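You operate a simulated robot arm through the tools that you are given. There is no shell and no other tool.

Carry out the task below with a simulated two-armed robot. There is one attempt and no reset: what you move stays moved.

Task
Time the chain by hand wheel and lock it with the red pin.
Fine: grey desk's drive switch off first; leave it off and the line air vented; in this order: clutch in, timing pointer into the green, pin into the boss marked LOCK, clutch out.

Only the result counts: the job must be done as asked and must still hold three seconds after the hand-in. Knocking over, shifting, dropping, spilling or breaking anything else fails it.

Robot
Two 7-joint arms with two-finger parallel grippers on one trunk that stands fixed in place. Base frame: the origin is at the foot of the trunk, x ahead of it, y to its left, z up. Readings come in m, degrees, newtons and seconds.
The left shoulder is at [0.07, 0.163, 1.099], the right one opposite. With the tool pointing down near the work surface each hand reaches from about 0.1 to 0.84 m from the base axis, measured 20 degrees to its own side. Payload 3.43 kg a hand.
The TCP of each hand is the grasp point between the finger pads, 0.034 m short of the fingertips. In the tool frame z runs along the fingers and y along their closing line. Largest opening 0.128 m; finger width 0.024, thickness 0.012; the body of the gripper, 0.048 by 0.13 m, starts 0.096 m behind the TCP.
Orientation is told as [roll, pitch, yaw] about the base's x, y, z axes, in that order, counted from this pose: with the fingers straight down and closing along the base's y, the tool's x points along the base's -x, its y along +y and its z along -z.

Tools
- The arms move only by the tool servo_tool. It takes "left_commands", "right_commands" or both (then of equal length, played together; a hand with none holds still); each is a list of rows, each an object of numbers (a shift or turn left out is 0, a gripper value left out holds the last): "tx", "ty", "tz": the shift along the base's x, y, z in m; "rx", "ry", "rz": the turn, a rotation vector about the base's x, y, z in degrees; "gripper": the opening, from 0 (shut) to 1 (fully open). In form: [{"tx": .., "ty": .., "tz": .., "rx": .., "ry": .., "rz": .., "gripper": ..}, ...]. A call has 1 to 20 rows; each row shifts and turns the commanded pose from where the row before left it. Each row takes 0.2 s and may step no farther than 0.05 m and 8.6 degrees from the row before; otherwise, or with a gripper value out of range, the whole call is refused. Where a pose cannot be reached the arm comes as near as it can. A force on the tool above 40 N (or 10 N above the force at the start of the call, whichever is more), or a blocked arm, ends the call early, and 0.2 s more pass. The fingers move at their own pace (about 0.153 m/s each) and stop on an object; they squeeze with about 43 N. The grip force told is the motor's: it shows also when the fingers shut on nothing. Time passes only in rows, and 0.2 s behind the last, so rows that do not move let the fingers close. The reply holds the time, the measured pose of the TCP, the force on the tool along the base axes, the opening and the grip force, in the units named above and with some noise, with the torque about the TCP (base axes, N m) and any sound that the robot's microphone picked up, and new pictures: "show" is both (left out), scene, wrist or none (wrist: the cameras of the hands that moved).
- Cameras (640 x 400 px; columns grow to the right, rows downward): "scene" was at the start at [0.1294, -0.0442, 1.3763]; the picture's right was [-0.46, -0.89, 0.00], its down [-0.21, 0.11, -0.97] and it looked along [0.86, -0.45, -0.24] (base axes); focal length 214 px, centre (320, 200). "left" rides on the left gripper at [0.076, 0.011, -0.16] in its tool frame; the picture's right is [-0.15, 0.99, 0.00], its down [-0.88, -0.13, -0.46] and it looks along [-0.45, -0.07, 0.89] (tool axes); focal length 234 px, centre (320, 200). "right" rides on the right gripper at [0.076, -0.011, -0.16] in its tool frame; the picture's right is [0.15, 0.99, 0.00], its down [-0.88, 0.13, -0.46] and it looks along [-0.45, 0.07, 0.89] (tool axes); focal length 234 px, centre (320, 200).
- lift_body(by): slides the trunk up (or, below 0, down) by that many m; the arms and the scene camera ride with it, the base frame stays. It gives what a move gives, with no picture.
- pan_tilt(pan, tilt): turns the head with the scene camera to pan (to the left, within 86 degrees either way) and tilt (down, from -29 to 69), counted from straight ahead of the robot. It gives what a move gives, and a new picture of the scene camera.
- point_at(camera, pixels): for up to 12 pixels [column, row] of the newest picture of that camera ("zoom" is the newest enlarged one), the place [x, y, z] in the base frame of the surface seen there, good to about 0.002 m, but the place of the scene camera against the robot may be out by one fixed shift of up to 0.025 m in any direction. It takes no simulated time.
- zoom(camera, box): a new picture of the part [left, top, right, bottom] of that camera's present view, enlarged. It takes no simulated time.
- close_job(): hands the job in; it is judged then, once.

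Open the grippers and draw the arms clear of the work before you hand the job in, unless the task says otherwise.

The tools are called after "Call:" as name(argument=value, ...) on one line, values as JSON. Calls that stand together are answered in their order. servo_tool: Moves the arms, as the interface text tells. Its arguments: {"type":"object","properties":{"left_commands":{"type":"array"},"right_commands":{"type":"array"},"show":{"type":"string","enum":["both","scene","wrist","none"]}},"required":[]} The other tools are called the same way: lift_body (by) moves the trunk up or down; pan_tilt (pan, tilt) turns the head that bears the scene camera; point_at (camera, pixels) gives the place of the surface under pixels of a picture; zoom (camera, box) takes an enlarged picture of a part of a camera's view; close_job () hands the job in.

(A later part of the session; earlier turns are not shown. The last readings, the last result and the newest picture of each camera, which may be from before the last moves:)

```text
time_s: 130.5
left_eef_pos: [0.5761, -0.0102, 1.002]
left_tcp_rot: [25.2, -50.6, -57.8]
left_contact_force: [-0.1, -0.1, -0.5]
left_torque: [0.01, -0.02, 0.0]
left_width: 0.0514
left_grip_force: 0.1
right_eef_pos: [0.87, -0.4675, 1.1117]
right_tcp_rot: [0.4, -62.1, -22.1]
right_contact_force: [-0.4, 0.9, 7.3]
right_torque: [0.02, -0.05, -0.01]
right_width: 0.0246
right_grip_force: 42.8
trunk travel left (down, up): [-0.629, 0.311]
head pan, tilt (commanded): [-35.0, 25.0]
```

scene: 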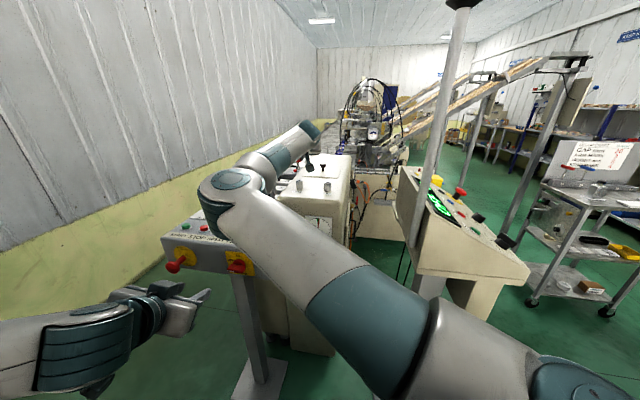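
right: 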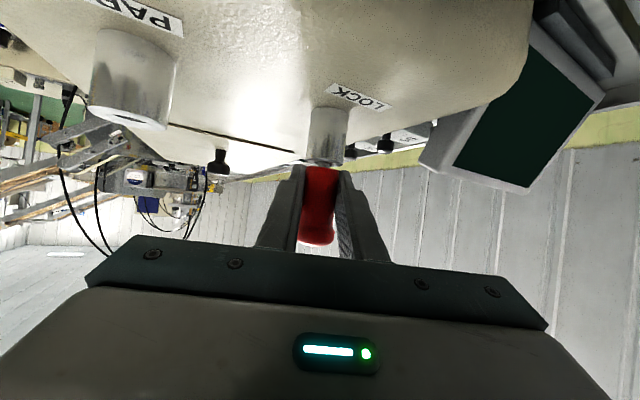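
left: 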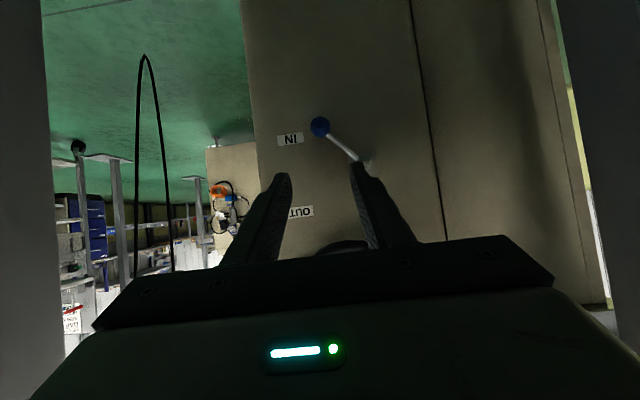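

Side force is nulled (7 N axial). I press down 6 mm (commanded) with matching forward compensation.

Call:
servo_tool(right_commands=[{"tx": 0.0006, "ty": -0.0002, "tz": -0.002}, {"tx": 0.0006, "ty": -0.0002, "tz": -0.002}, {"tx": 0.0006, "ty": -0.0002, "tz": -0.002}, {}], show="none")

Call:
zoom(camera="right", box=[290, 100, 370, 200])

```text
time_s: 131.5
left_eef_pos: [0.575, -0.0087, 1.004]
left_tcp_rot: [25.3, -50.7, -57.9]
left_contact_force: [0.7, -0.2, 0.1]
left_torque: [0.0, 0.03, 0.01]
left_width: 0.0508
left_grip_force: 0.1
right_eef_pos: [0.8689, -0.4679, 1.1109]
right_tcp_rot: [0.4, -62.6, -22.1]
right_contact_force: [2.5, -0.7, 26.8]
right_torque: [-0.08, -0.21, 0.01]
right_width: 0.0247
right_grip_force: 43.3
trunk travel left (down, up): [-0.629, 0.311]
head pan, tilt (commanded): [-35.0, 25.0]
```

```text
4.00 times, centred on (330, 150) of right
```

zoom: 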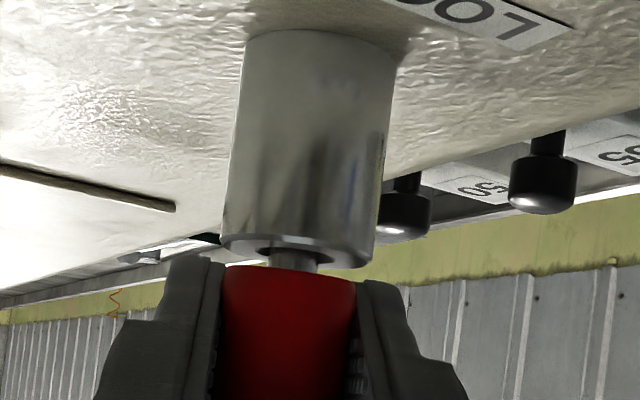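

Purely axial 27 N and no movement. One slightly firmer press (under 40 N) to tell a hard floor from friction.

Call:
servo_tool(right_commands=[{"tx": 0.0006, "ty": -0.0002, "tz": -0.002}, {"tx": 0.0003, "ty": -0.0001, "tz": -0.001}, {}], show="none")

Call:
zoom(camera="right", box=[305, 140, 345, 180])

```text
time_s: 132.3
left_eef_pos: [0.5736, -0.008, 1.0045]
left_tcp_rot: [25.4, -50.7, -58.0]
left_contact_force: [0.4, 0.0, 0.0]
left_torque: [0.0, -0.04, -0.02]
left_width: 0.0509
left_grip_force: 0.0
right_eef_pos: [0.8692, -0.4683, 1.1109]
right_tcp_rot: [0.3, -62.7, -22.0]
right_contact_force: [-0.5, -2.0, 33.4]
right_torque: [-0.17, -0.07, -0.01]
right_width: 0.0249
right_grip_force: 43.1
trunk travel left (down, up): [-0.629, 0.311]
head pan, tilt (commanded): [-35.0, 25.0]
```

```text
10.00 times, centred on (325, 160) of right
```

zoom: 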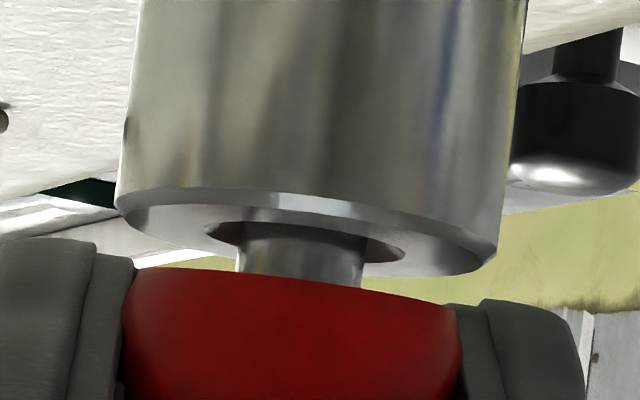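

It is a hard stop at 33 N. I look closely at the dial again to see if the pointer is truly centred, since the bore may only open fully when timed.

Call:
zoom(camera="scene", box=[300, 210, 334, 242])

Call:
zoom(camera="scene", box=[270, 150, 350, 200])

```text
12.50 times, centred on (317, 226) of scene
```

zoom: 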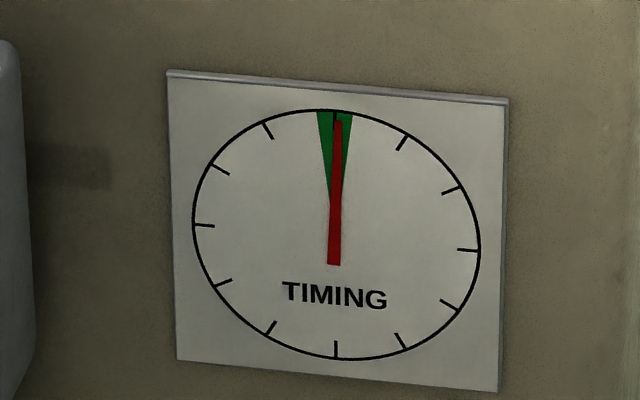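

```text
8.00 times, centred on (310, 175) of scene
```

zoom: 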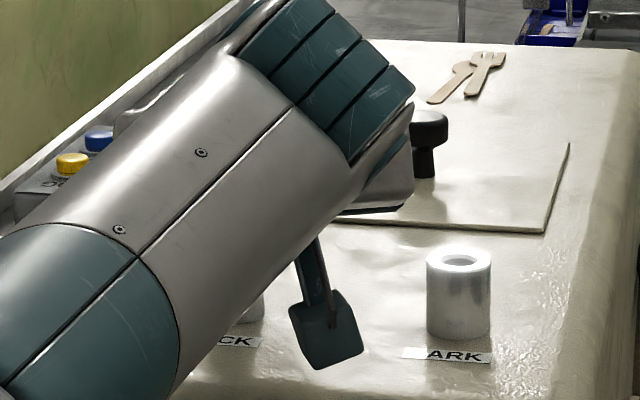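

The pointer reads ~2° right of the centre tick, within the green. As a cheap test I lift the pin ~12 mm and push it down again to see if the depth changes.

Call:
servo_tool(right_commands=[{"tx": -0.0024, "ty": 0.0008, "tz": 0.009}, {"tz": 0.006}, {"tz": 0.006}, {}, {"tz": -0.004}, {"tz": -0.004}, {"tz": -0.003}, {"tz": -0.002}], show="none")

```text
time_s: 134.1
left_eef_pos: [0.5767, -0.0104, 1.0042]
left_tcp_rot: [25.3, -50.5, -57.8]
left_contact_force: [0.4, 0.1, -0.3]
left_torque: [0.03, 0.01, 0.0]
left_width: 0.0511
left_grip_force: 0.1
right_eef_pos: [0.8697, -0.4703, 1.1118]
right_tcp_rot: [0.4, -62.1, -21.9]
right_contact_force: [-6.0, 2.1, 2.6]
right_torque: [0.01, 0.16, -0.03]
right_width: 0.0245
right_grip_force: 43.0
trunk travel left (down, up): [-0.629, 0.311]
head pan, tilt (commanded): [-35.0, 25.0]
```

I null the small side force and press down again.

Call:
servo_tool(right_commands=[{"tx": -0.0008, "ty": 0.0003}, {"tz": -0.002}, {"tx": 0.0005, "ty": -0.0002, "tz": -0.002}, {"tx": 0.0005, "ty": -0.0002, "tz": -0.002}, {}], show="none")

Call:
zoom(camera="right", box=[305, 140, 345, 180])

```text
time_s: 135.3
left_eef_pos: [0.5756, -0.0084, 1.0034]
left_tcp_rot: [25.3, -50.6, -57.9]
left_contact_force: [-0.4, -0.2, 0.9]
left_torque: [0.02, 0.0, -0.02]
left_width: 0.0512
left_grip_force: 0.0
right_eef_pos: [0.8695, -0.4687, 1.1107]
right_tcp_rot: [0.4, -62.7, -22.0]
right_contact_force: [9.1, -3.2, 29.6]
right_torque: [-0.22, -0.59, 0.02]
right_width: 0.0248
right_grip_force: 43.3
trunk travel left (down, up): [-0.629, 0.311]
head pan, tilt (commanded): [-35.0, 25.0]
```

```text
10.00 times, centred on (325, 160) of right
```

zoom: 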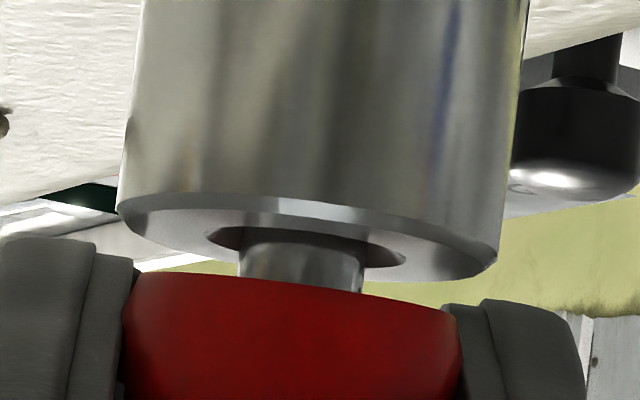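

Same hard stop, so the bore is bottomed there. I release the pin cleanly and withdraw the right hand along the tool axis.

Call:
servo_tool(right_commands=[{"tx": -0.001, "ty": 0.0004, "tz": 0.0055}, {"gripper": 0.45}, {"gripper": 0.45}, {"tx": -0.0205, "ty": 0.0083, "tz": 0.0117}, {"tx": -0.0205, "ty": 0.0083, "tz": 0.0117}, {"tx": -0.0205, "ty": 0.0083, "tz": 0.0117}, {"tx": -0.0205, "ty": 0.0083, "tz": 0.0117}, {"tx": -0.0205, "ty": 0.0083, "tz": 0.0117}], show="both")

Call:
zoom(camera="right", box=[280, 60, 380, 200])

```text
time_s: 137.1
left_eef_pos: [0.578, -0.0099, 1.0025]
left_tcp_rot: [25.3, -50.5, -57.8]
left_contact_force: [-0.3, 0.1, -0.1]
left_torque: [0.0, 0.0, 0.02]
left_width: 0.0512
left_grip_force: 0.0
right_eef_pos: [0.7679, -0.4261, 1.1693]
right_tcp_rot: [0.5, -62.1, -22.0]
right_contact_force: [-1.1, -0.5, 0.7]
right_torque: [-0.02, 0.0, -0.01]
right_width: 0.0577
right_grip_force: 0.1
trunk travel left (down, up): [-0.629, 0.311]
head pan, tilt (commanded): [-35.0, 25.0]
```

scene: 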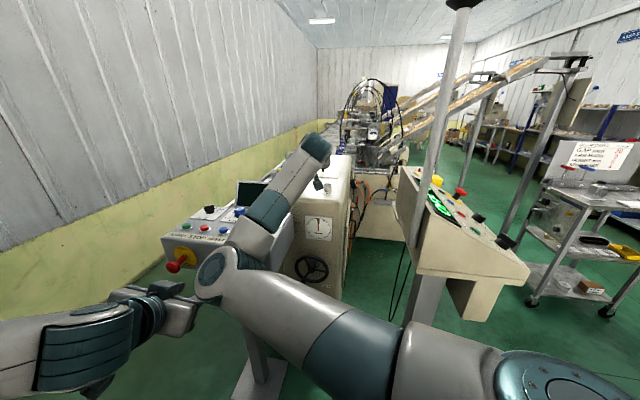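
right: 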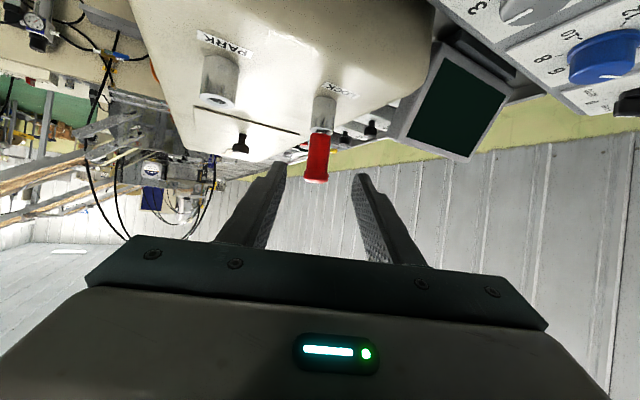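

```text
2.86 times, centred on (330, 130) of right
```

zoom: 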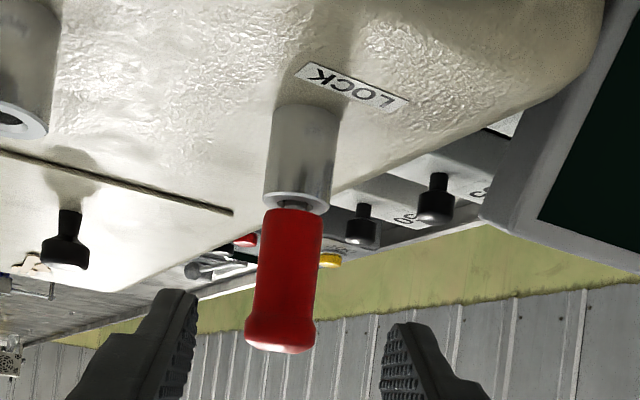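

Pin stays upright in LOCK. The right elbow (215,275) is near the parked left gripper, so I measure that gap first.

Call:
point_at(camera="scene", pixels=[[215, 275], [200, 290], [225, 255], [185, 320], [200, 300], [150, 300], [180, 285], [250, 240]])

```text
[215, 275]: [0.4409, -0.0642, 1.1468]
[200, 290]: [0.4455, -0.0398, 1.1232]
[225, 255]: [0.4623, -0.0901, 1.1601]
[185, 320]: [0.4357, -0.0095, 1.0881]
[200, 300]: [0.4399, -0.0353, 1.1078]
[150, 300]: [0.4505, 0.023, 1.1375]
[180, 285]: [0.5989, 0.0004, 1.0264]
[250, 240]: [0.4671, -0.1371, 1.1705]
```

Only a few cm separate right elbow and left gripper. I move the left hand 9 cm to the left and down before retracting the right arm.

Call:
servo_tool(left_commands=[{"tx": -0.005, "ty": 0.03, "tz": -0.02}, {"tx": -0.005, "ty": 0.03, "tz": -0.02}, {"tx": -0.005, "ty": 0.03, "tz": -0.02}], show="none")

Call:
servo_tool(right_commands=[{"tx": -0.025, "ty": 0.0, "tz": 0.035}, {"tx": -0.025, "ty": 0.0, "tz": 0.035}, {"tx": -0.02, "ty": 0.0, "tz": 0.04}, {"tx": -0.02, "ty": 0.0, "tz": 0.04, "rx": 2.32, "ry": 5.75}, {"tx": -0.02, "ty": 0.0, "tz": 0.04, "rx": 2.32, "ry": 5.75}, {"tx": -0.02, "ty": 0.005, "tz": 0.04, "rx": 2.32, "ry": 5.75}, {"tx": -0.02, "ty": 0.005, "tz": 0.04, "rx": 2.32, "ry": 5.75}, {"tx": -0.02, "ty": 0.005, "tz": 0.04, "rz": -6}, {"tx": -0.02, "ty": 0.005, "tz": 0.035, "rz": -6}, {"tx": -0.02, "tz": 0.02, "rz": -6}, {"tx": -0.02, "rz": -6}], show="scene")

```text
time_s: 137.9
left_eef_pos: [0.564, 0.0813, 0.942]
left_tcp_rot: [25.3, -50.6, -57.8]
left_contact_force: [0.1, -0.4, -0.7]
left_torque: [0.02, 0.03, -0.02]
left_width: 0.0511
left_grip_force: 0.0
right_eef_pos: [0.7678, -0.426, 1.1707]
right_tcp_rot: [0.3, -62.1, -21.9]
right_contact_force: [0.4, -0.5, 0.1]
right_torque: [-0.04, 0.04, -0.02]
right_width: 0.0576
right_grip_force: 0.0
trunk travel left (down, up): [-0.629, 0.311]
head pan, tilt (commanded): [-35.0, 25.0]
```

```text
time_s: 140.3
left_eef_pos: [0.564, 0.081, 0.9408]
left_tcp_rot: [25.1, -50.6, -57.9]
left_contact_force: [-0.2, -0.1, -0.1]
left_torque: [-0.01, -0.03, 0.0]
left_width: 0.0511
left_grip_force: 0.1
right_eef_pos: [0.5382, -0.4069, 1.5347]
right_tcp_rot: [0.4, -37.3, -46.1]
right_contact_force: [-0.3, 0.4, 0.3]
right_torque: [-0.01, 0.0, -0.03]
right_width: 0.0577
right_grip_force: 0.1
trunk travel left (down, up): [-0.629, 0.311]
head pan, tilt (commanded): [-35.0, 25.0]
```

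scene: 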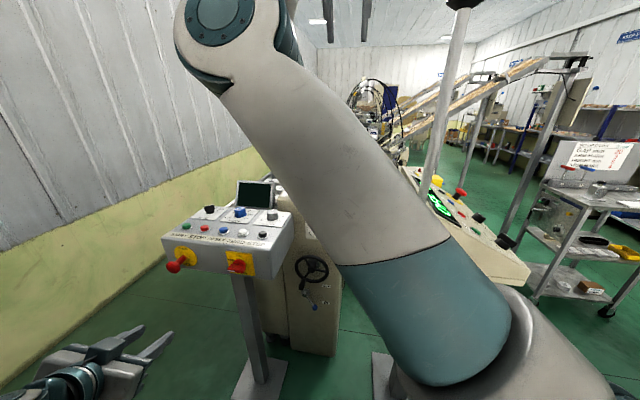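

Right hand is back at its observation pose. I view the pin in LOCK from above through the right camera.

Call:
zoom(camera="right", box=[330, 60, 410, 130])

Call:
point_at(camera="zoom", pixels=[[450, 340], [450, 320], [450, 300], [452, 280], [455, 260], [455, 240], [455, 232], [456, 215], [456, 200], [205, 200], [430, 240], [480, 240]])

```text
5.71 times, centred on (370, 95) of right
```

zoom: 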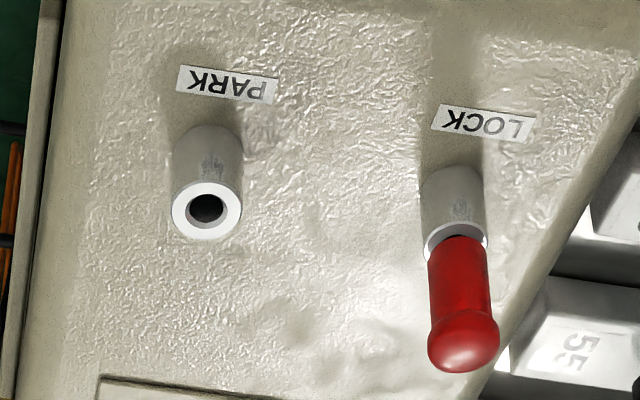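

```text
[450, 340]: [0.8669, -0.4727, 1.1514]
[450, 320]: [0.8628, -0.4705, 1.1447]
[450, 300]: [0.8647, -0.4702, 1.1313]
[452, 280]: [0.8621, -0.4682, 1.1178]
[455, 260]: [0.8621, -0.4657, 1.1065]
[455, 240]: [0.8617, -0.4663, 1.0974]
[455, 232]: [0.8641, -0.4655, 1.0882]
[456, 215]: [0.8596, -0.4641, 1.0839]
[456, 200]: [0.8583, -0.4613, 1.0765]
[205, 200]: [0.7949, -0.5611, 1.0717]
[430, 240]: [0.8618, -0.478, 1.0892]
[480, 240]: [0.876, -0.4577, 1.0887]
```

From above the pin looks properly in LOCK, only slightly proud. I lower the trunk again (0.45 m in two steps) for the clutch.

Call:
lift_body(by=-0.25)

Call:
lift_body(by=-0.2)

Call:
pan_tilt(pan=-35, tilt=10)

```text
time_s: 142.9
left_eef_pos: [0.5636, 0.0817, 0.6899]
left_tcp_rot: [25.2, -50.4, -57.8]
left_contact_force: [0.4, 0.5, 0.2]
left_torque: [0.0, -0.01, -0.01]
left_width: 0.0512
left_grip_force: 0.0
right_eef_pos: [0.5379, -0.4078, 1.2829]
right_tcp_rot: [0.4, -37.3, -46.1]
right_contact_force: [-0.2, -0.1, -0.2]
right_torque: [0.02, 0.01, -0.02]
right_width: 0.0578
right_grip_force: 0.1
trunk travel left (down, up): [-0.379, 0.561]
head pan, tilt (commanded): [-35.0, 25.0]
```

```text
time_s: 145.1
left_eef_pos: [0.5637, 0.081, 0.4915]
left_tcp_rot: [25.2, -50.4, -57.8]
left_contact_force: [-0.7, 0.4, -0.2]
left_torque: [0.01, -0.02, 0.0]
left_width: 0.0513
left_grip_force: 0.1
right_eef_pos: [0.5386, -0.409, 1.0826]
right_tcp_rot: [0.4, -37.3, -46.0]
right_contact_force: [-0.3, -0.2, -1.0]
right_torque: [0.02, 0.03, 0.0]
right_width: 0.0577
right_grip_force: 0.1
trunk travel left (down, up): [-0.179, 0.761]
head pan, tilt (commanded): [-35.0, 25.0]
```

```text
time_s: 145.8
left_eef_pos: [0.5644, 0.0801, 0.4913]
left_tcp_rot: [25.1, -50.5, -57.8]
left_contact_force: [-1.1, -0.2, -0.6]
left_torque: [-0.01, 0.02, 0.03]
left_width: 0.051
left_grip_force: 0.1
right_eef_pos: [0.5371, -0.4095, 1.0834]
right_tcp_rot: [0.4, -37.3, -46.0]
right_contact_force: [0.0, -0.6, -0.4]
right_torque: [-0.04, -0.02, -0.05]
right_width: 0.0578
right_grip_force: 0.2
trunk travel left (down, up): [-0.179, 0.761]
head pan, tilt (commanded): [-35.0, 10.0]
```

scene: 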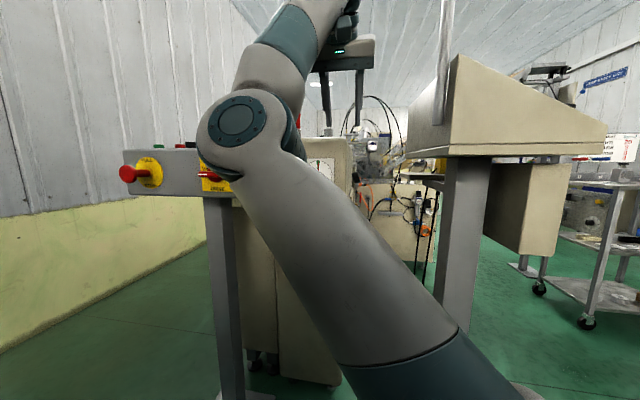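

Now I bring the left hand back along the known path toward the machine front (first to about (0.618,-0.348,0.604)).

Call:
servo_tool(left_commands=[{"tx": 0.0145, "ty": -0.04, "tz": 0.0195}, {"tx": 0.0145, "ty": -0.04, "tz": 0.0195}, {"tx": 0.0146, "ty": -0.0401, "tz": 0.0195}, {"tx": 0.0012, "ty": -0.038, "tz": 0.0012, "rx": -2.04, "ry": 0.62, "rz": -0.9}, {"tx": 0.0012, "ty": -0.038, "tz": 0.0012, "rx": -2.04, "ry": 0.62, "rz": -0.9}, {"tx": 0.0012, "ty": -0.038, "tz": 0.0012, "rx": -2.04, "ry": 0.62, "rz": -0.9}, {"tx": 0.0012, "ty": -0.038, "tz": 0.0012, "rx": -2.04, "ry": 0.62, "rz": -0.9}, {"tx": 0.0015, "ty": -0.0384, "tz": 0.0125, "rx": -2.04, "ry": 0.62, "rz": -0.9}, {"tx": 0.0015, "ty": -0.0384, "tz": 0.0125, "rx": -2.04, "ry": 0.62, "rz": -0.9}, {"tx": 0.0015, "ty": -0.0384, "tz": 0.0125, "rx": -2.04, "ry": 0.62, "rz": -0.9}, {"tx": 0.0015, "ty": -0.0384, "tz": 0.0125, "rx": -2.04, "ry": 0.62, "rz": -0.9}], show="wrist")

```text
time_s: 148.2
left_eef_pos: [0.6161, -0.3491, 0.6035]
left_tcp_rot: [0.2, -60.3, -44.3]
left_contact_force: [0.6, -0.2, 0.8]
left_torque: [0.04, 0.02, -0.01]
left_width: 0.0511
left_grip_force: 0.0
right_eef_pos: [0.5383, -0.4096, 1.084]
right_tcp_rot: [0.3, -37.3, -46.0]
right_contact_force: [-1.0, 0.5, 0.8]
right_torque: [0.02, 0.0, -0.04]
right_width: 0.0573
right_grip_force: 0.1
trunk travel left (down, up): [-0.179, 0.761]
head pan, tilt (commanded): [-35.0, 10.0]
```

left: 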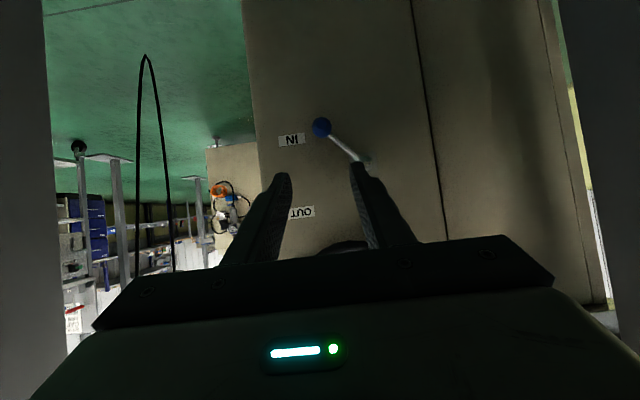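

Same view as before; clutch still IN. To test whether the pin really locks the chain, I go back to the crank handle.

Call:
servo_tool(left_commands=[{"tx": 0.0166, "ty": 0.009, "tz": 0.0267, "rx": -2.83, "ry": -2.83}, {"tx": 0.0166, "ty": 0.009, "tz": 0.0267, "rx": -2.83, "ry": -2.83}, {"tx": 0.0166, "ty": 0.009, "tz": 0.0267, "rx": -2.83, "ry": -2.83}, {"tx": 0.0115, "ty": -0.0115}, {"tx": 0.0115, "ty": -0.0115}], show="wrist")

Call:
point_at(camera="left", pixels=[[316, 188], [316, 180], [310, 185], [320, 185]])

```text
time_s: 149.4
left_eef_pos: [0.6901, -0.3439, 0.6841]
left_tcp_rot: [-0.3, -72.3, -43.9]
left_contact_force: [0.1, 0.0, 0.0]
left_torque: [0.0, 0.0, 0.0]
left_width: 0.0512
left_grip_force: 0.2
right_eef_pos: [0.5375, -0.409, 1.0822]
right_tcp_rot: [0.4, -37.3, -46.0]
right_contact_force: [0.0, -1.2, -0.1]
right_torque: [0.01, -0.02, 0.02]
right_width: 0.0577
right_grip_force: 0.0
trunk travel left (down, up): [-0.179, 0.761]
head pan, tilt (commanded): [-35.0, 10.0]
```

left: 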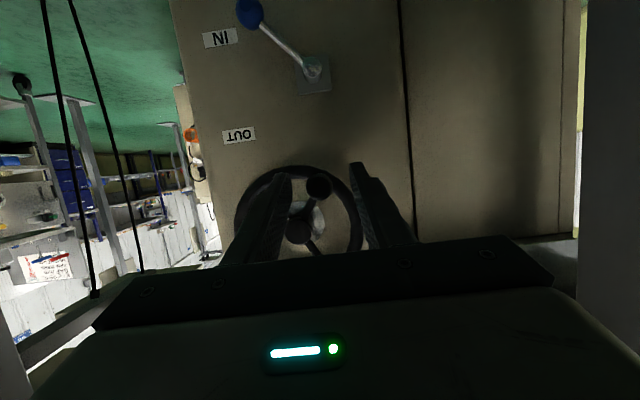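

```text
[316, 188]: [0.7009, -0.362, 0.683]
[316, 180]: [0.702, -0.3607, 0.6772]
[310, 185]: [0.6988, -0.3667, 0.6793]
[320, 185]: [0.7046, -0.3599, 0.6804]
```

Handle is between the fingers. I complete the approach and close on it.

Call:
servo_tool(left_commands=[{"tx": 0.0095, "ty": -0.0135}, {"tx": 0.0115, "ty": -0.0115}, {}, {"gripper": 0.0}, {}, {}], show="none")

Call:
zoom(camera="scene", box=[302, 145, 342, 185])

```text
time_s: 150.8
left_eef_pos: [0.712, -0.368, 0.6845]
left_tcp_rot: [-0.3, -72.3, -43.8]
left_contact_force: [2.0, 0.3, 1.3]
left_torque: [-0.02, 0.15, 0.05]
left_width: 0.0245
left_grip_force: 45.2
right_eef_pos: [0.538, -0.408, 1.0834]
right_tcp_rot: [0.4, -37.3, -46.0]
right_contact_force: [0.1, -0.1, 0.4]
right_torque: [0.0, -0.02, -0.02]
right_width: 0.0577
right_grip_force: 0.1
trunk travel left (down, up): [-0.179, 0.761]
head pan, tilt (commanded): [-35.0, 10.0]
```

```text
10.00 times, centred on (322, 165) of scene
```

zoom: 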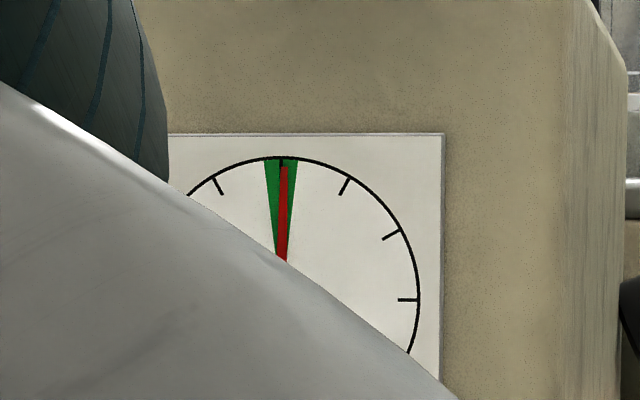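

Gripped with only 2 N. I nudge the crank ~4° CCW to see whether it moves freely or is locked.

Call:
servo_tool(left_commands=[{"tx": -0.0013, "ty": -0.0013, "tz": -0.0013}, {"tx": -0.0013, "ty": -0.0013, "tz": -0.0012}, {}], show="none")

Call:
zoom(camera="scene", box=[302, 145, 342, 185])

Call:
zoom(camera="right", box=[340, 110, 420, 230])

```text
time_s: 151.6
left_eef_pos: [0.7095, -0.3694, 0.6833]
left_tcp_rot: [-0.2, -72.5, -43.9]
left_contact_force: [19.9, -8.2, 15.5]
left_torque: [-0.49, -0.45, -0.16]
left_width: 0.0243
left_grip_force: 44.9
right_eef_pos: [0.5384, -0.4075, 1.0831]
right_tcp_rot: [0.4, -37.3, -46.0]
right_contact_force: [0.2, 0.0, 0.7]
right_torque: [0.01, 0.04, 0.03]
right_width: 0.0575
right_grip_force: 0.1
trunk travel left (down, up): [-0.179, 0.761]
head pan, tilt (commanded): [-35.0, 10.0]
```

```text
10.00 times, centred on (322, 165) of scene
```

zoom: 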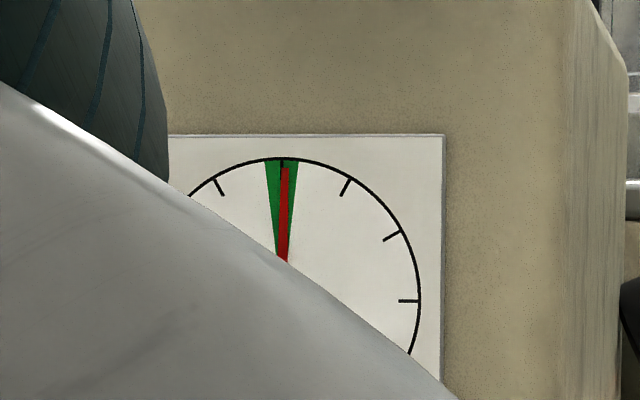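

```text
3.33 times, centred on (380, 170) of right
```

zoom: 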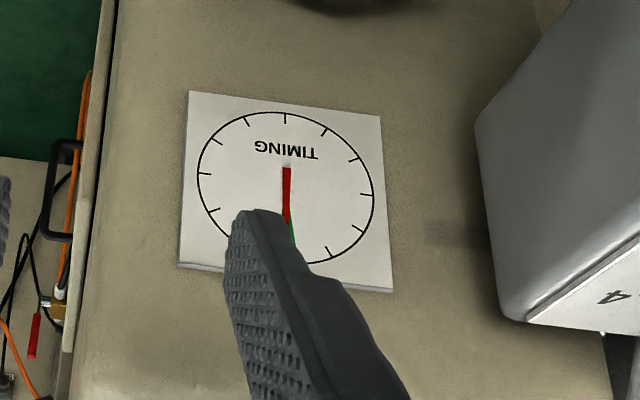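

The wheel resists (16 N tangential, twice the free-turning force) and the pointer doesn't move: the pin locks the chain. I undo the nudge, release and back off.

Call:
servo_tool(left_commands=[{"tx": 0.0026, "ty": 0.0026, "tz": 0.0025}, {"gripper": 0.4}, {"gripper": 0.4}, {"tx": -0.0115, "ty": 0.0115}, {"tx": -0.0115, "ty": 0.0115}, {"tx": -0.0115, "ty": 0.0115}, {"tx": -0.0115, "ty": 0.0115}], show="none")

Call:
zoom(camera="scene", box=[302, 145, 342, 185])

```text
time_s: 153.2
left_eef_pos: [0.664, -0.3209, 0.6845]
left_tcp_rot: [-0.3, -72.4, -43.9]
left_contact_force: [-0.2, 0.2, -0.3]
left_torque: [-0.01, 0.02, -0.01]
left_width: 0.0512
left_grip_force: 0.0
right_eef_pos: [0.5381, -0.4079, 1.0832]
right_tcp_rot: [0.5, -37.3, -46.0]
right_contact_force: [0.2, 1.2, -0.2]
right_torque: [0.0, 0.01, -0.01]
right_width: 0.058
right_grip_force: 0.1
trunk travel left (down, up): [-0.179, 0.761]
head pan, tilt (commanded): [-35.0, 10.0]
```

```text
10.00 times, centred on (322, 165) of scene
```

zoom: 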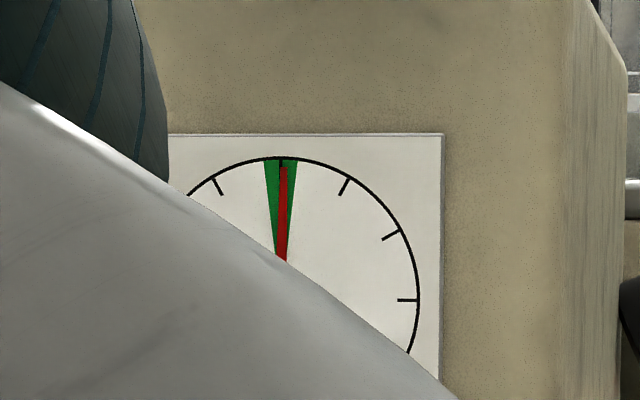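

Pointer still centred. Now the clutch: I close the left fingers and bring them below the knob's level, in front (u=-0.199, n=-0.70, z=0.47, tilt 28°).

Call:
servo_tool(left_commands=[{"tx": -0.0047, "ty": -0.0056, "tz": -0.0358, "rx": 1.23, "ry": 1.23, "rz": -0.2, "gripper": 0.0}, {"tx": -0.0047, "ty": -0.0056, "tz": -0.0358, "rx": 1.23, "ry": 1.23, "rz": -0.2}, {"tx": -0.0047, "ty": -0.0056, "tz": -0.0358, "rx": 1.23, "ry": 1.23, "rz": -0.2}, {"tx": -0.0047, "ty": -0.0056, "tz": -0.0358, "rx": 1.23, "ry": 1.23, "rz": -0.2}, {"tx": -0.0047, "ty": -0.0056, "tz": -0.0358, "rx": 1.23, "ry": 1.23, "rz": -0.2}, {"tx": -0.0048, "ty": -0.0054, "tz": -0.0355, "rx": 1.23, "ry": 1.23}], show="wrist")

Call:
point_at(camera="left", pixels=[[320, 200]])

```text
time_s: 154.6
left_eef_pos: [0.6377, -0.3533, 0.4678]
left_tcp_rot: [-0.1, -61.9, -45.1]
left_contact_force: [0.0, 0.2, -0.6]
left_torque: [-0.01, 0.02, -0.02]
left_width: 0.0001
left_grip_force: 32.9
right_eef_pos: [0.5395, -0.4074, 1.0826]
right_tcp_rot: [0.4, -37.4, -46.1]
right_contact_force: [-0.1, 0.0, 0.8]
right_torque: [0.0, 0.01, 0.01]
right_width: 0.0577
right_grip_force: 0.2
trunk travel left (down, up): [-0.179, 0.761]
head pan, tilt (commanded): [-35.0, 10.0]
```

left: 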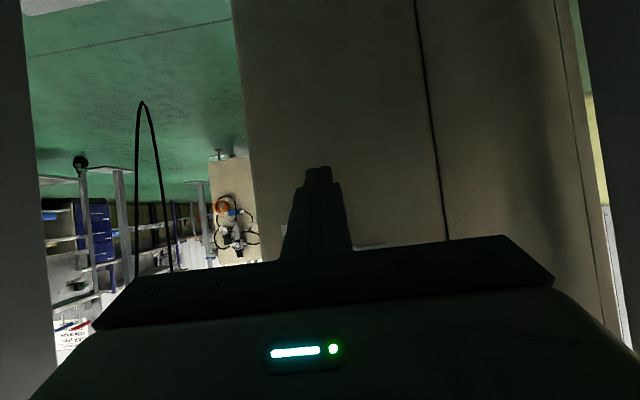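

```text
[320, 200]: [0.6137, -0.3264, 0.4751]
```

The hand is in place. I check lever and fingers through the right camera.

Call:
zoom(camera="right", box=[340, 0, 440, 80])

Call:
point_at(camera="zoom", pixels=[[230, 75], [260, 130], [290, 180], [300, 200]])

```text
5.00 times, centred on (390, 40) of right
```

zoom: 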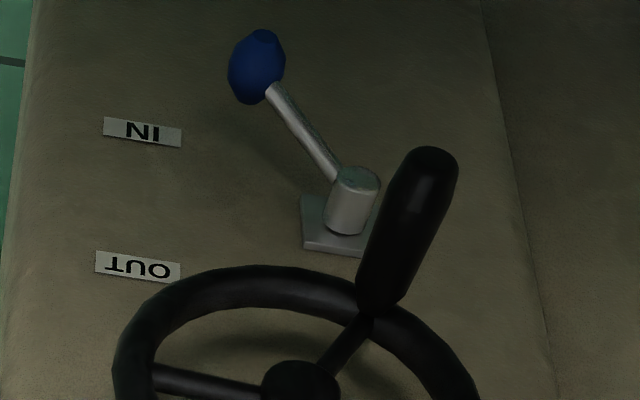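

```text
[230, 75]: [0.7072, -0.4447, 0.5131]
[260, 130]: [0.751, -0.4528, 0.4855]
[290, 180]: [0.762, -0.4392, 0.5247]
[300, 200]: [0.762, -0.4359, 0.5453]
```

Knob at IN is free below. I advance the closed fingers underneath the knob (n=-0.798, z=0.475).

Call:
servo_tool(left_commands=[{"tx": 0.0168, "ty": -0.0176, "tz": 0.0018}, {"tx": 0.0168, "ty": -0.0176, "tz": 0.0018}, {"tx": 0.0168, "ty": -0.0176, "tz": 0.0018}, {"tx": 0.0169, "ty": -0.0175, "tz": 0.0018}], show="wrist")

Call:
zoom(camera="right", box=[340, 0, 440, 80])

```text
time_s: 155.6
left_eef_pos: [0.705, -0.4229, 0.4771]
left_tcp_rot: [0.0, -61.9, -45.1]
left_contact_force: [-0.2, -0.4, -0.8]
left_torque: [0.0, 0.04, 0.02]
left_width: 0.0
left_grip_force: 32.9
right_eef_pos: [0.5402, -0.408, 1.0825]
right_tcp_rot: [0.4, -37.3, -45.9]
right_contact_force: [0.1, -0.1, -0.4]
right_torque: [-0.02, 0.0, 0.01]
right_width: 0.0576
right_grip_force: 0.0
trunk travel left (down, up): [-0.179, 0.761]
head pan, tilt (commanded): [-35.0, 10.0]
```

left: 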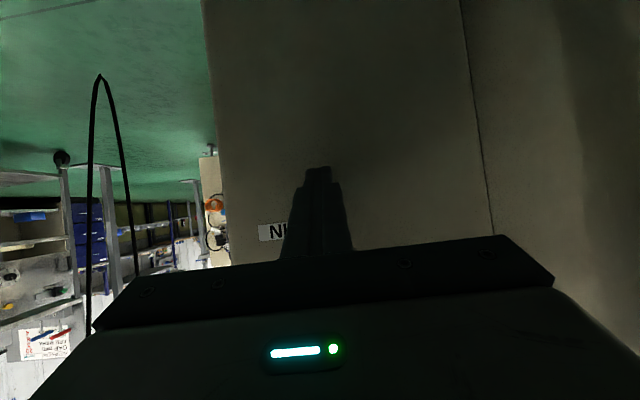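

```text
5.00 times, centred on (390, 40) of right
```

zoom: 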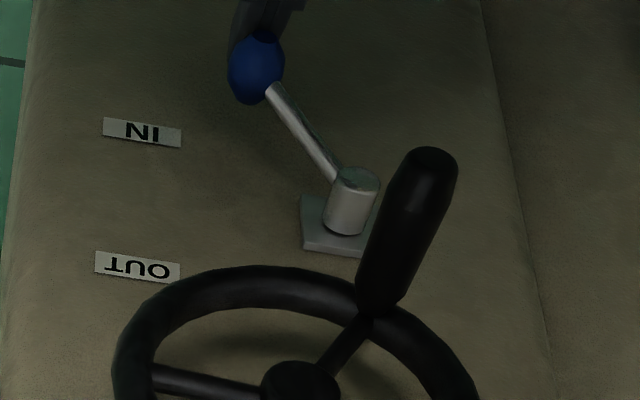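

The fingertips sit right under the knob. I push up along the arc, first half.

Call:
servo_tool(left_commands=[{"tz": 0.0098}, {"tx": -0.0065, "ty": -0.0065, "tz": 0.0102}, {"tx": -0.0052, "ty": -0.0052, "tz": 0.0114}, {"tx": -0.0037, "ty": -0.0037, "tz": 0.0124}, {"tx": -0.0021, "ty": -0.0021, "tz": 0.0129}], show="none")

Call:
zoom(camera="right", box=[340, 0, 440, 80])

```text
time_s: 156.8
left_eef_pos: [0.6961, -0.432, 0.5299]
left_tcp_rot: [0.0, -61.8, -45.1]
left_contact_force: [-1.3, -0.4, -0.4]
left_torque: [0.03, -0.01, -0.04]
left_width: 0.0
left_grip_force: 32.5
left hand out of reach, approached as far as the arm can: row 2, 3
right_eef_pos: [0.5389, -0.4077, 1.0832]
right_tcp_rot: [0.3, -37.4, -46.1]
right_contact_force: [0.1, 0.4, 0.1]
right_torque: [0.04, -0.02, -0.01]
right_width: 0.0575
right_grip_force: 0.1
trunk travel left (down, up): [-0.179, 0.761]
head pan, tilt (commanded): [-35.0, 10.0]
```

```text
5.00 times, centred on (390, 40) of right
```

zoom: 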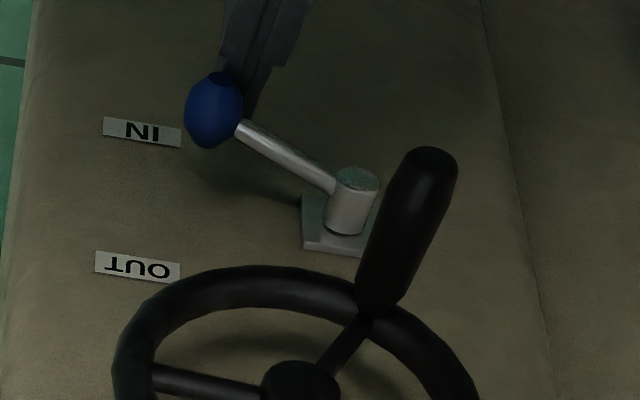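

The lever rises (~-12°) but the finger lags to the left. I slide right under the knob and continue up.

Call:
servo_tool(left_commands=[{"tx": -0.0045, "ty": -0.0045, "tz": 0.0}, {"tx": -0.004, "ty": -0.004, "tz": 0.003}, {"tx": -0.0006, "ty": -0.0006, "tz": 0.013}, {"tx": 0.0008, "ty": 0.0008, "tz": 0.013}, {"tx": 0.0018, "ty": 0.0018, "tz": 0.0125}], show="none")

Call:
zoom(camera="right", box=[340, 0, 440, 80])

```text
time_s: 158.0
left_eef_pos: [0.6965, -0.4297, 0.5706]
left_tcp_rot: [-0.1, -61.9, -45.0]
left_contact_force: [-0.1, 1.1, 0.3]
left_torque: [0.0, -0.01, -0.01]
left_width: 0.0001
left_grip_force: 32.7
left hand out of reach, approached as far as the arm can: row 1, 2
right_eef_pos: [0.5383, -0.4083, 1.0837]
right_tcp_rot: [0.5, -37.3, -46.0]
right_contact_force: [-0.3, 0.9, -0.6]
right_torque: [0.0, -0.01, 0.02]
right_width: 0.0574
right_grip_force: 0.0
trunk travel left (down, up): [-0.179, 0.761]
head pan, tilt (commanded): [-35.0, 10.0]
```

```text
5.00 times, centred on (390, 40) of right
```

zoom: 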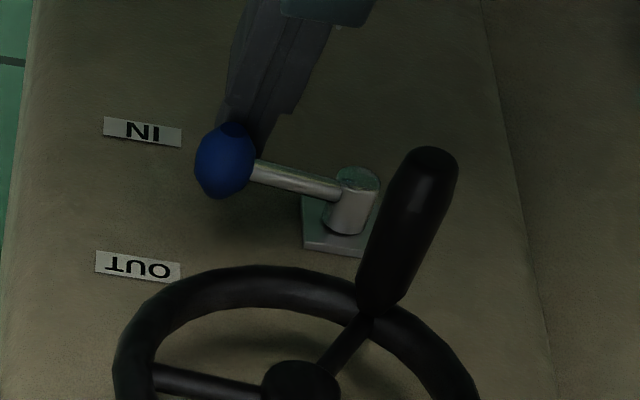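

Lever is at about +25°. I keep pushing straight up; the arc now comes back toward the finger.

Call:
servo_tool(left_commands=[{"tz": 0.006}, {"tz": 0.006, "tx": 0.001, "ty": 0.001}, {"tz": 0.005, "tx": 0.002, "ty": 0.002}, {"tz": 0.004, "tx": 0.002, "ty": 0.002}], show="wrist")

Call:
zoom(camera="right", box=[340, 0, 440, 80])

```text
time_s: 159.0
left_eef_pos: [0.7015, -0.4245, 0.5902]
left_tcp_rot: [0.0, -61.9, -45.1]
left_contact_force: [0.0, 0.2, -1.2]
left_torque: [-0.01, 0.02, 0.01]
left_width: 0.0
left_grip_force: 33.1
right_eef_pos: [0.5386, -0.4082, 1.0839]
right_tcp_rot: [0.4, -37.4, -45.9]
right_contact_force: [0.1, -0.7, -0.1]
right_torque: [-0.01, 0.01, -0.04]
right_width: 0.0576
right_grip_force: 0.0
trunk travel left (down, up): [-0.179, 0.761]
head pan, tilt (commanded): [-35.0, 10.0]
```

left: 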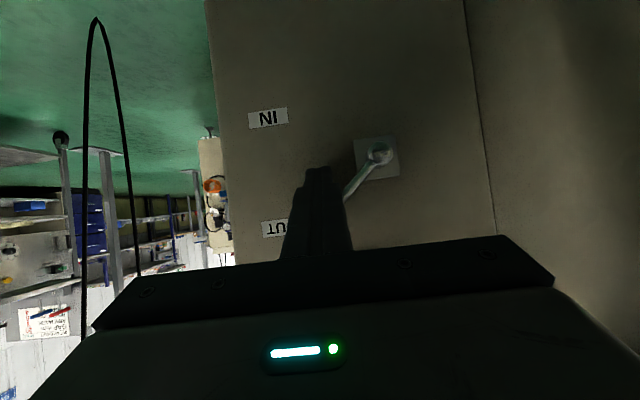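

```text
5.00 times, centred on (390, 40) of right
```

zoom: 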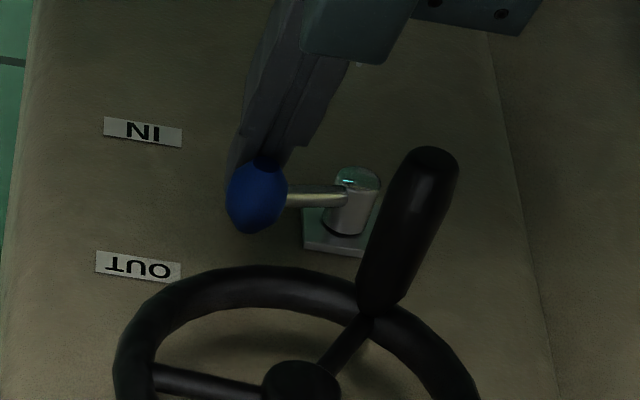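

The lever is near 40°. I push a few more mm until the stop gives force.

Call:
servo_tool(left_commands=[{"tz": 0.003, "tx": 0.001, "ty": 0.001}, {"tz": 0.003, "tx": 0.001, "ty": 0.001}, {"tz": 0.003}], show="wrist")

Call:
zoom(camera="right", box=[340, 0, 440, 80])

```text
time_s: 159.8
left_eef_pos: [0.7027, -0.4226, 0.5929]
left_tcp_rot: [-0.3, -61.4, -44.8]
left_contact_force: [-10.6, 6.8, -23.4]
left_torque: [0.01, 0.24, -0.37]
left_width: 0.0
left_grip_force: 33.0
right_eef_pos: [0.5403, -0.4082, 1.0805]
right_tcp_rot: [0.4, -37.2, -46.0]
right_contact_force: [-0.8, 0.5, 0.9]
right_torque: [-0.03, 0.02, -0.01]
right_width: 0.0578
right_grip_force: 0.1
trunk travel left (down, up): [-0.179, 0.761]
head pan, tilt (commanded): [-35.0, 10.0]
```

left: 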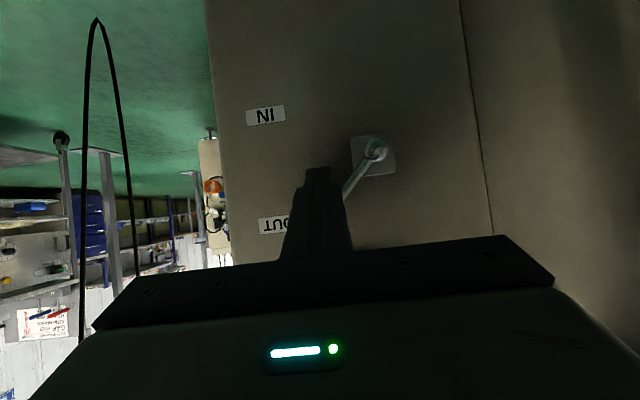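

```text
5.00 times, centred on (390, 40) of right
```

zoom: 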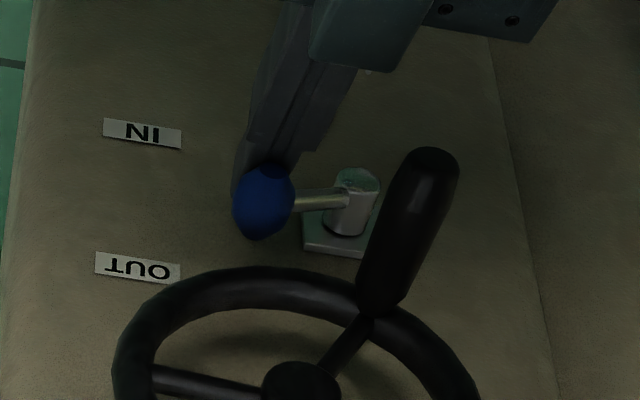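

The stop is reached (26 N): clutch is OUT. I drop down 1.5 cm to release and back out along +n.

Call:
servo_tool(left_commands=[{"tz": -0.006}, {"tz": -0.01}, {"tx": -0.0175, "ty": 0.0175, "tz": -0.004}, {"tx": -0.0175, "ty": 0.0175}, {"tx": -0.0175, "ty": 0.0175}, {"tx": -0.0175, "ty": 0.0175}], show="both")

Call:
zoom(camera="left", box=[240, 80, 420, 220])

Call:
zoom(camera="scene", box=[302, 145, 342, 185])

```text
time_s: 161.2
left_eef_pos: [0.6343, -0.353, 0.5789]
left_tcp_rot: [-0.2, -61.9, -45.3]
left_contact_force: [-0.2, 1.2, 0.0]
left_torque: [0.01, 0.0, 0.04]
left_width: 0.0001
left_grip_force: 33.3
right_eef_pos: [0.5388, -0.4083, 1.0837]
right_tcp_rot: [0.4, -37.3, -46.0]
right_contact_force: [0.4, 0.1, -0.2]
right_torque: [-0.03, -0.01, -0.01]
right_width: 0.0576
right_grip_force: 0.0
trunk travel left (down, up): [-0.179, 0.761]
head pan, tilt (commanded): [-35.0, 10.0]
```

scene: 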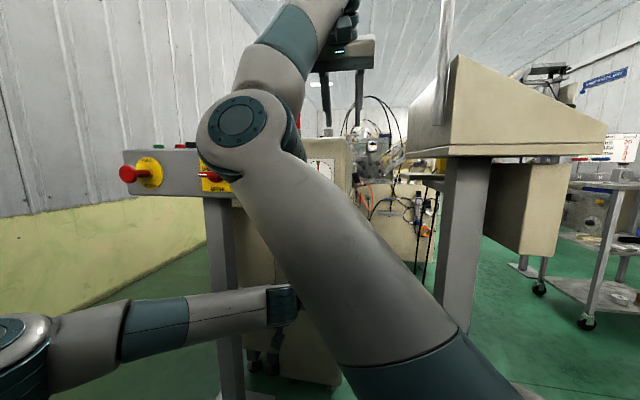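
left: 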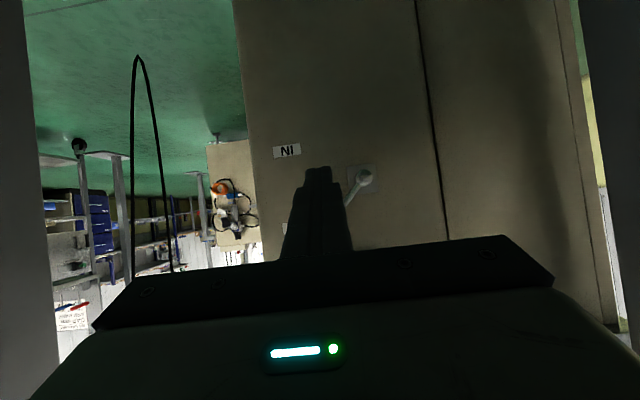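

```text
2.86 times, centred on (330, 150) of left
```

zoom: 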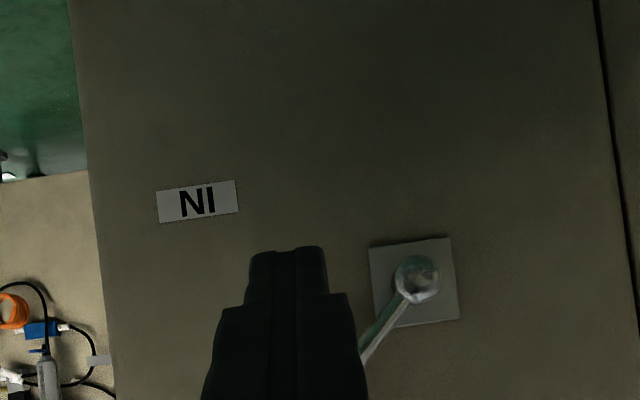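

```text
10.00 times, centred on (322, 165) of scene
```

zoom: 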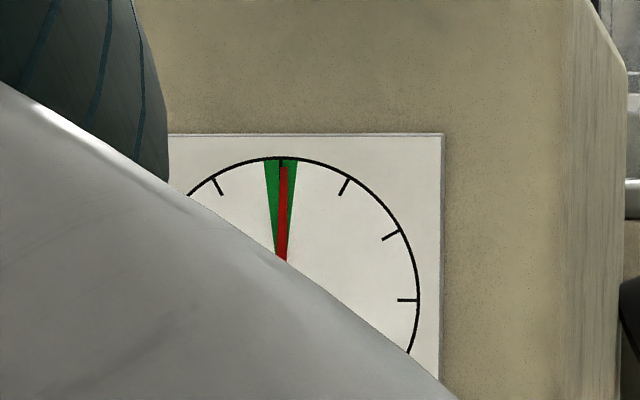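

Lever stays up at OUT and the pointer is unmoved. I verify the lever angle in the right camera.

Call:
zoom(camera="right", box=[340, 0, 440, 80])

Call:
point_at(camera="zoom", pixels=[[262, 200], [262, 185], [300, 202], [325, 198], [355, 178]])

```text
5.00 times, centred on (390, 40) of right
```

zoom: 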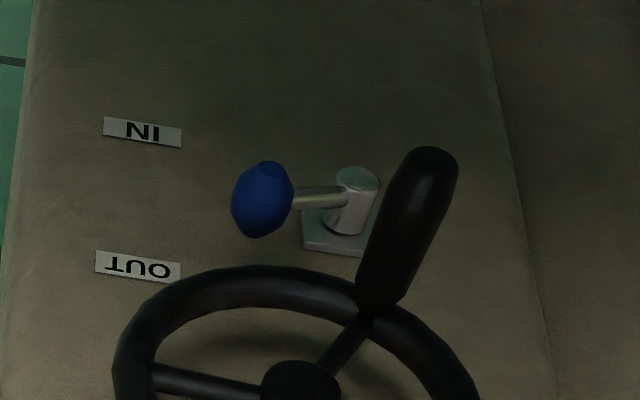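

```text
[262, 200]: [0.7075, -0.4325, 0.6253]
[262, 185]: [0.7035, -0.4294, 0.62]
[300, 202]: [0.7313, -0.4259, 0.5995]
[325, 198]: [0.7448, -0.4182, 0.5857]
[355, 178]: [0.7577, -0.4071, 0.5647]
```

Knob centre is back at z≈0.612: clutch OUT. I retract the left hand along its path and open its gripper.

Call:
servo_tool(left_commands=[{"tx": -0.004, "ty": 0.0384, "tz": -0.006, "rx": 2.04, "ry": -0.62, "rz": 0.9}, {"tx": -0.004, "ty": 0.0384, "tz": -0.006, "rx": 2.04, "ry": -0.62, "rz": 0.9}, {"tx": -0.004, "ty": 0.0384, "tz": -0.006, "rx": 2.04, "ry": -0.62, "rz": 0.9}, {"tx": -0.004, "ty": 0.0384, "tz": -0.006, "rx": 2.04, "ry": -0.62, "rz": 0.9}, {"tx": -0.003, "ty": 0.038, "tz": -0.001, "rx": 2.04, "ry": -0.62, "rz": 0.9, "gripper": 0.5}, {"tx": -0.003, "ty": 0.038, "tz": -0.001, "rx": 2.04, "ry": -0.62, "rz": 0.9}, {"tx": -0.003, "ty": 0.038, "tz": -0.001, "rx": 2.04, "ry": -0.62, "rz": 0.9}, {"tx": -0.003, "ty": 0.038, "tz": -0.001, "rx": 2.04, "ry": -0.62, "rz": 0.9}, {"tx": -0.01, "ty": 0.03, "tz": 0.0}, {"tx": -0.01, "ty": 0.03, "tz": 0.0}], show="scene")

```text
time_s: 163.4
left_eef_pos: [0.5853, 0.0133, 0.5513]
left_tcp_rot: [25.5, -51.8, -59.4]
left_contact_force: [-0.3, -0.1, 0.2]
left_torque: [-0.01, 0.03, -0.03]
left_width: 0.064
left_grip_force: 0.0
right_eef_pos: [0.5385, -0.4076, 1.0844]
right_tcp_rot: [0.5, -37.3, -46.0]
right_contact_force: [0.2, -0.2, 0.6]
right_torque: [0.04, 0.01, 0.01]
right_width: 0.0574
right_grip_force: 0.0
trunk travel left (down, up): [-0.179, 0.761]
head pan, tilt (commanded): [-35.0, 10.0]
```

scene: 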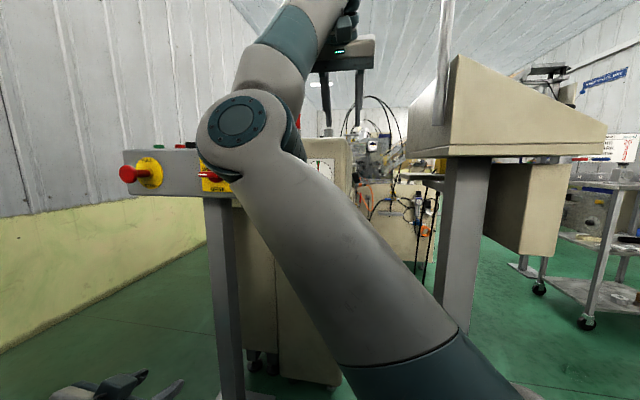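

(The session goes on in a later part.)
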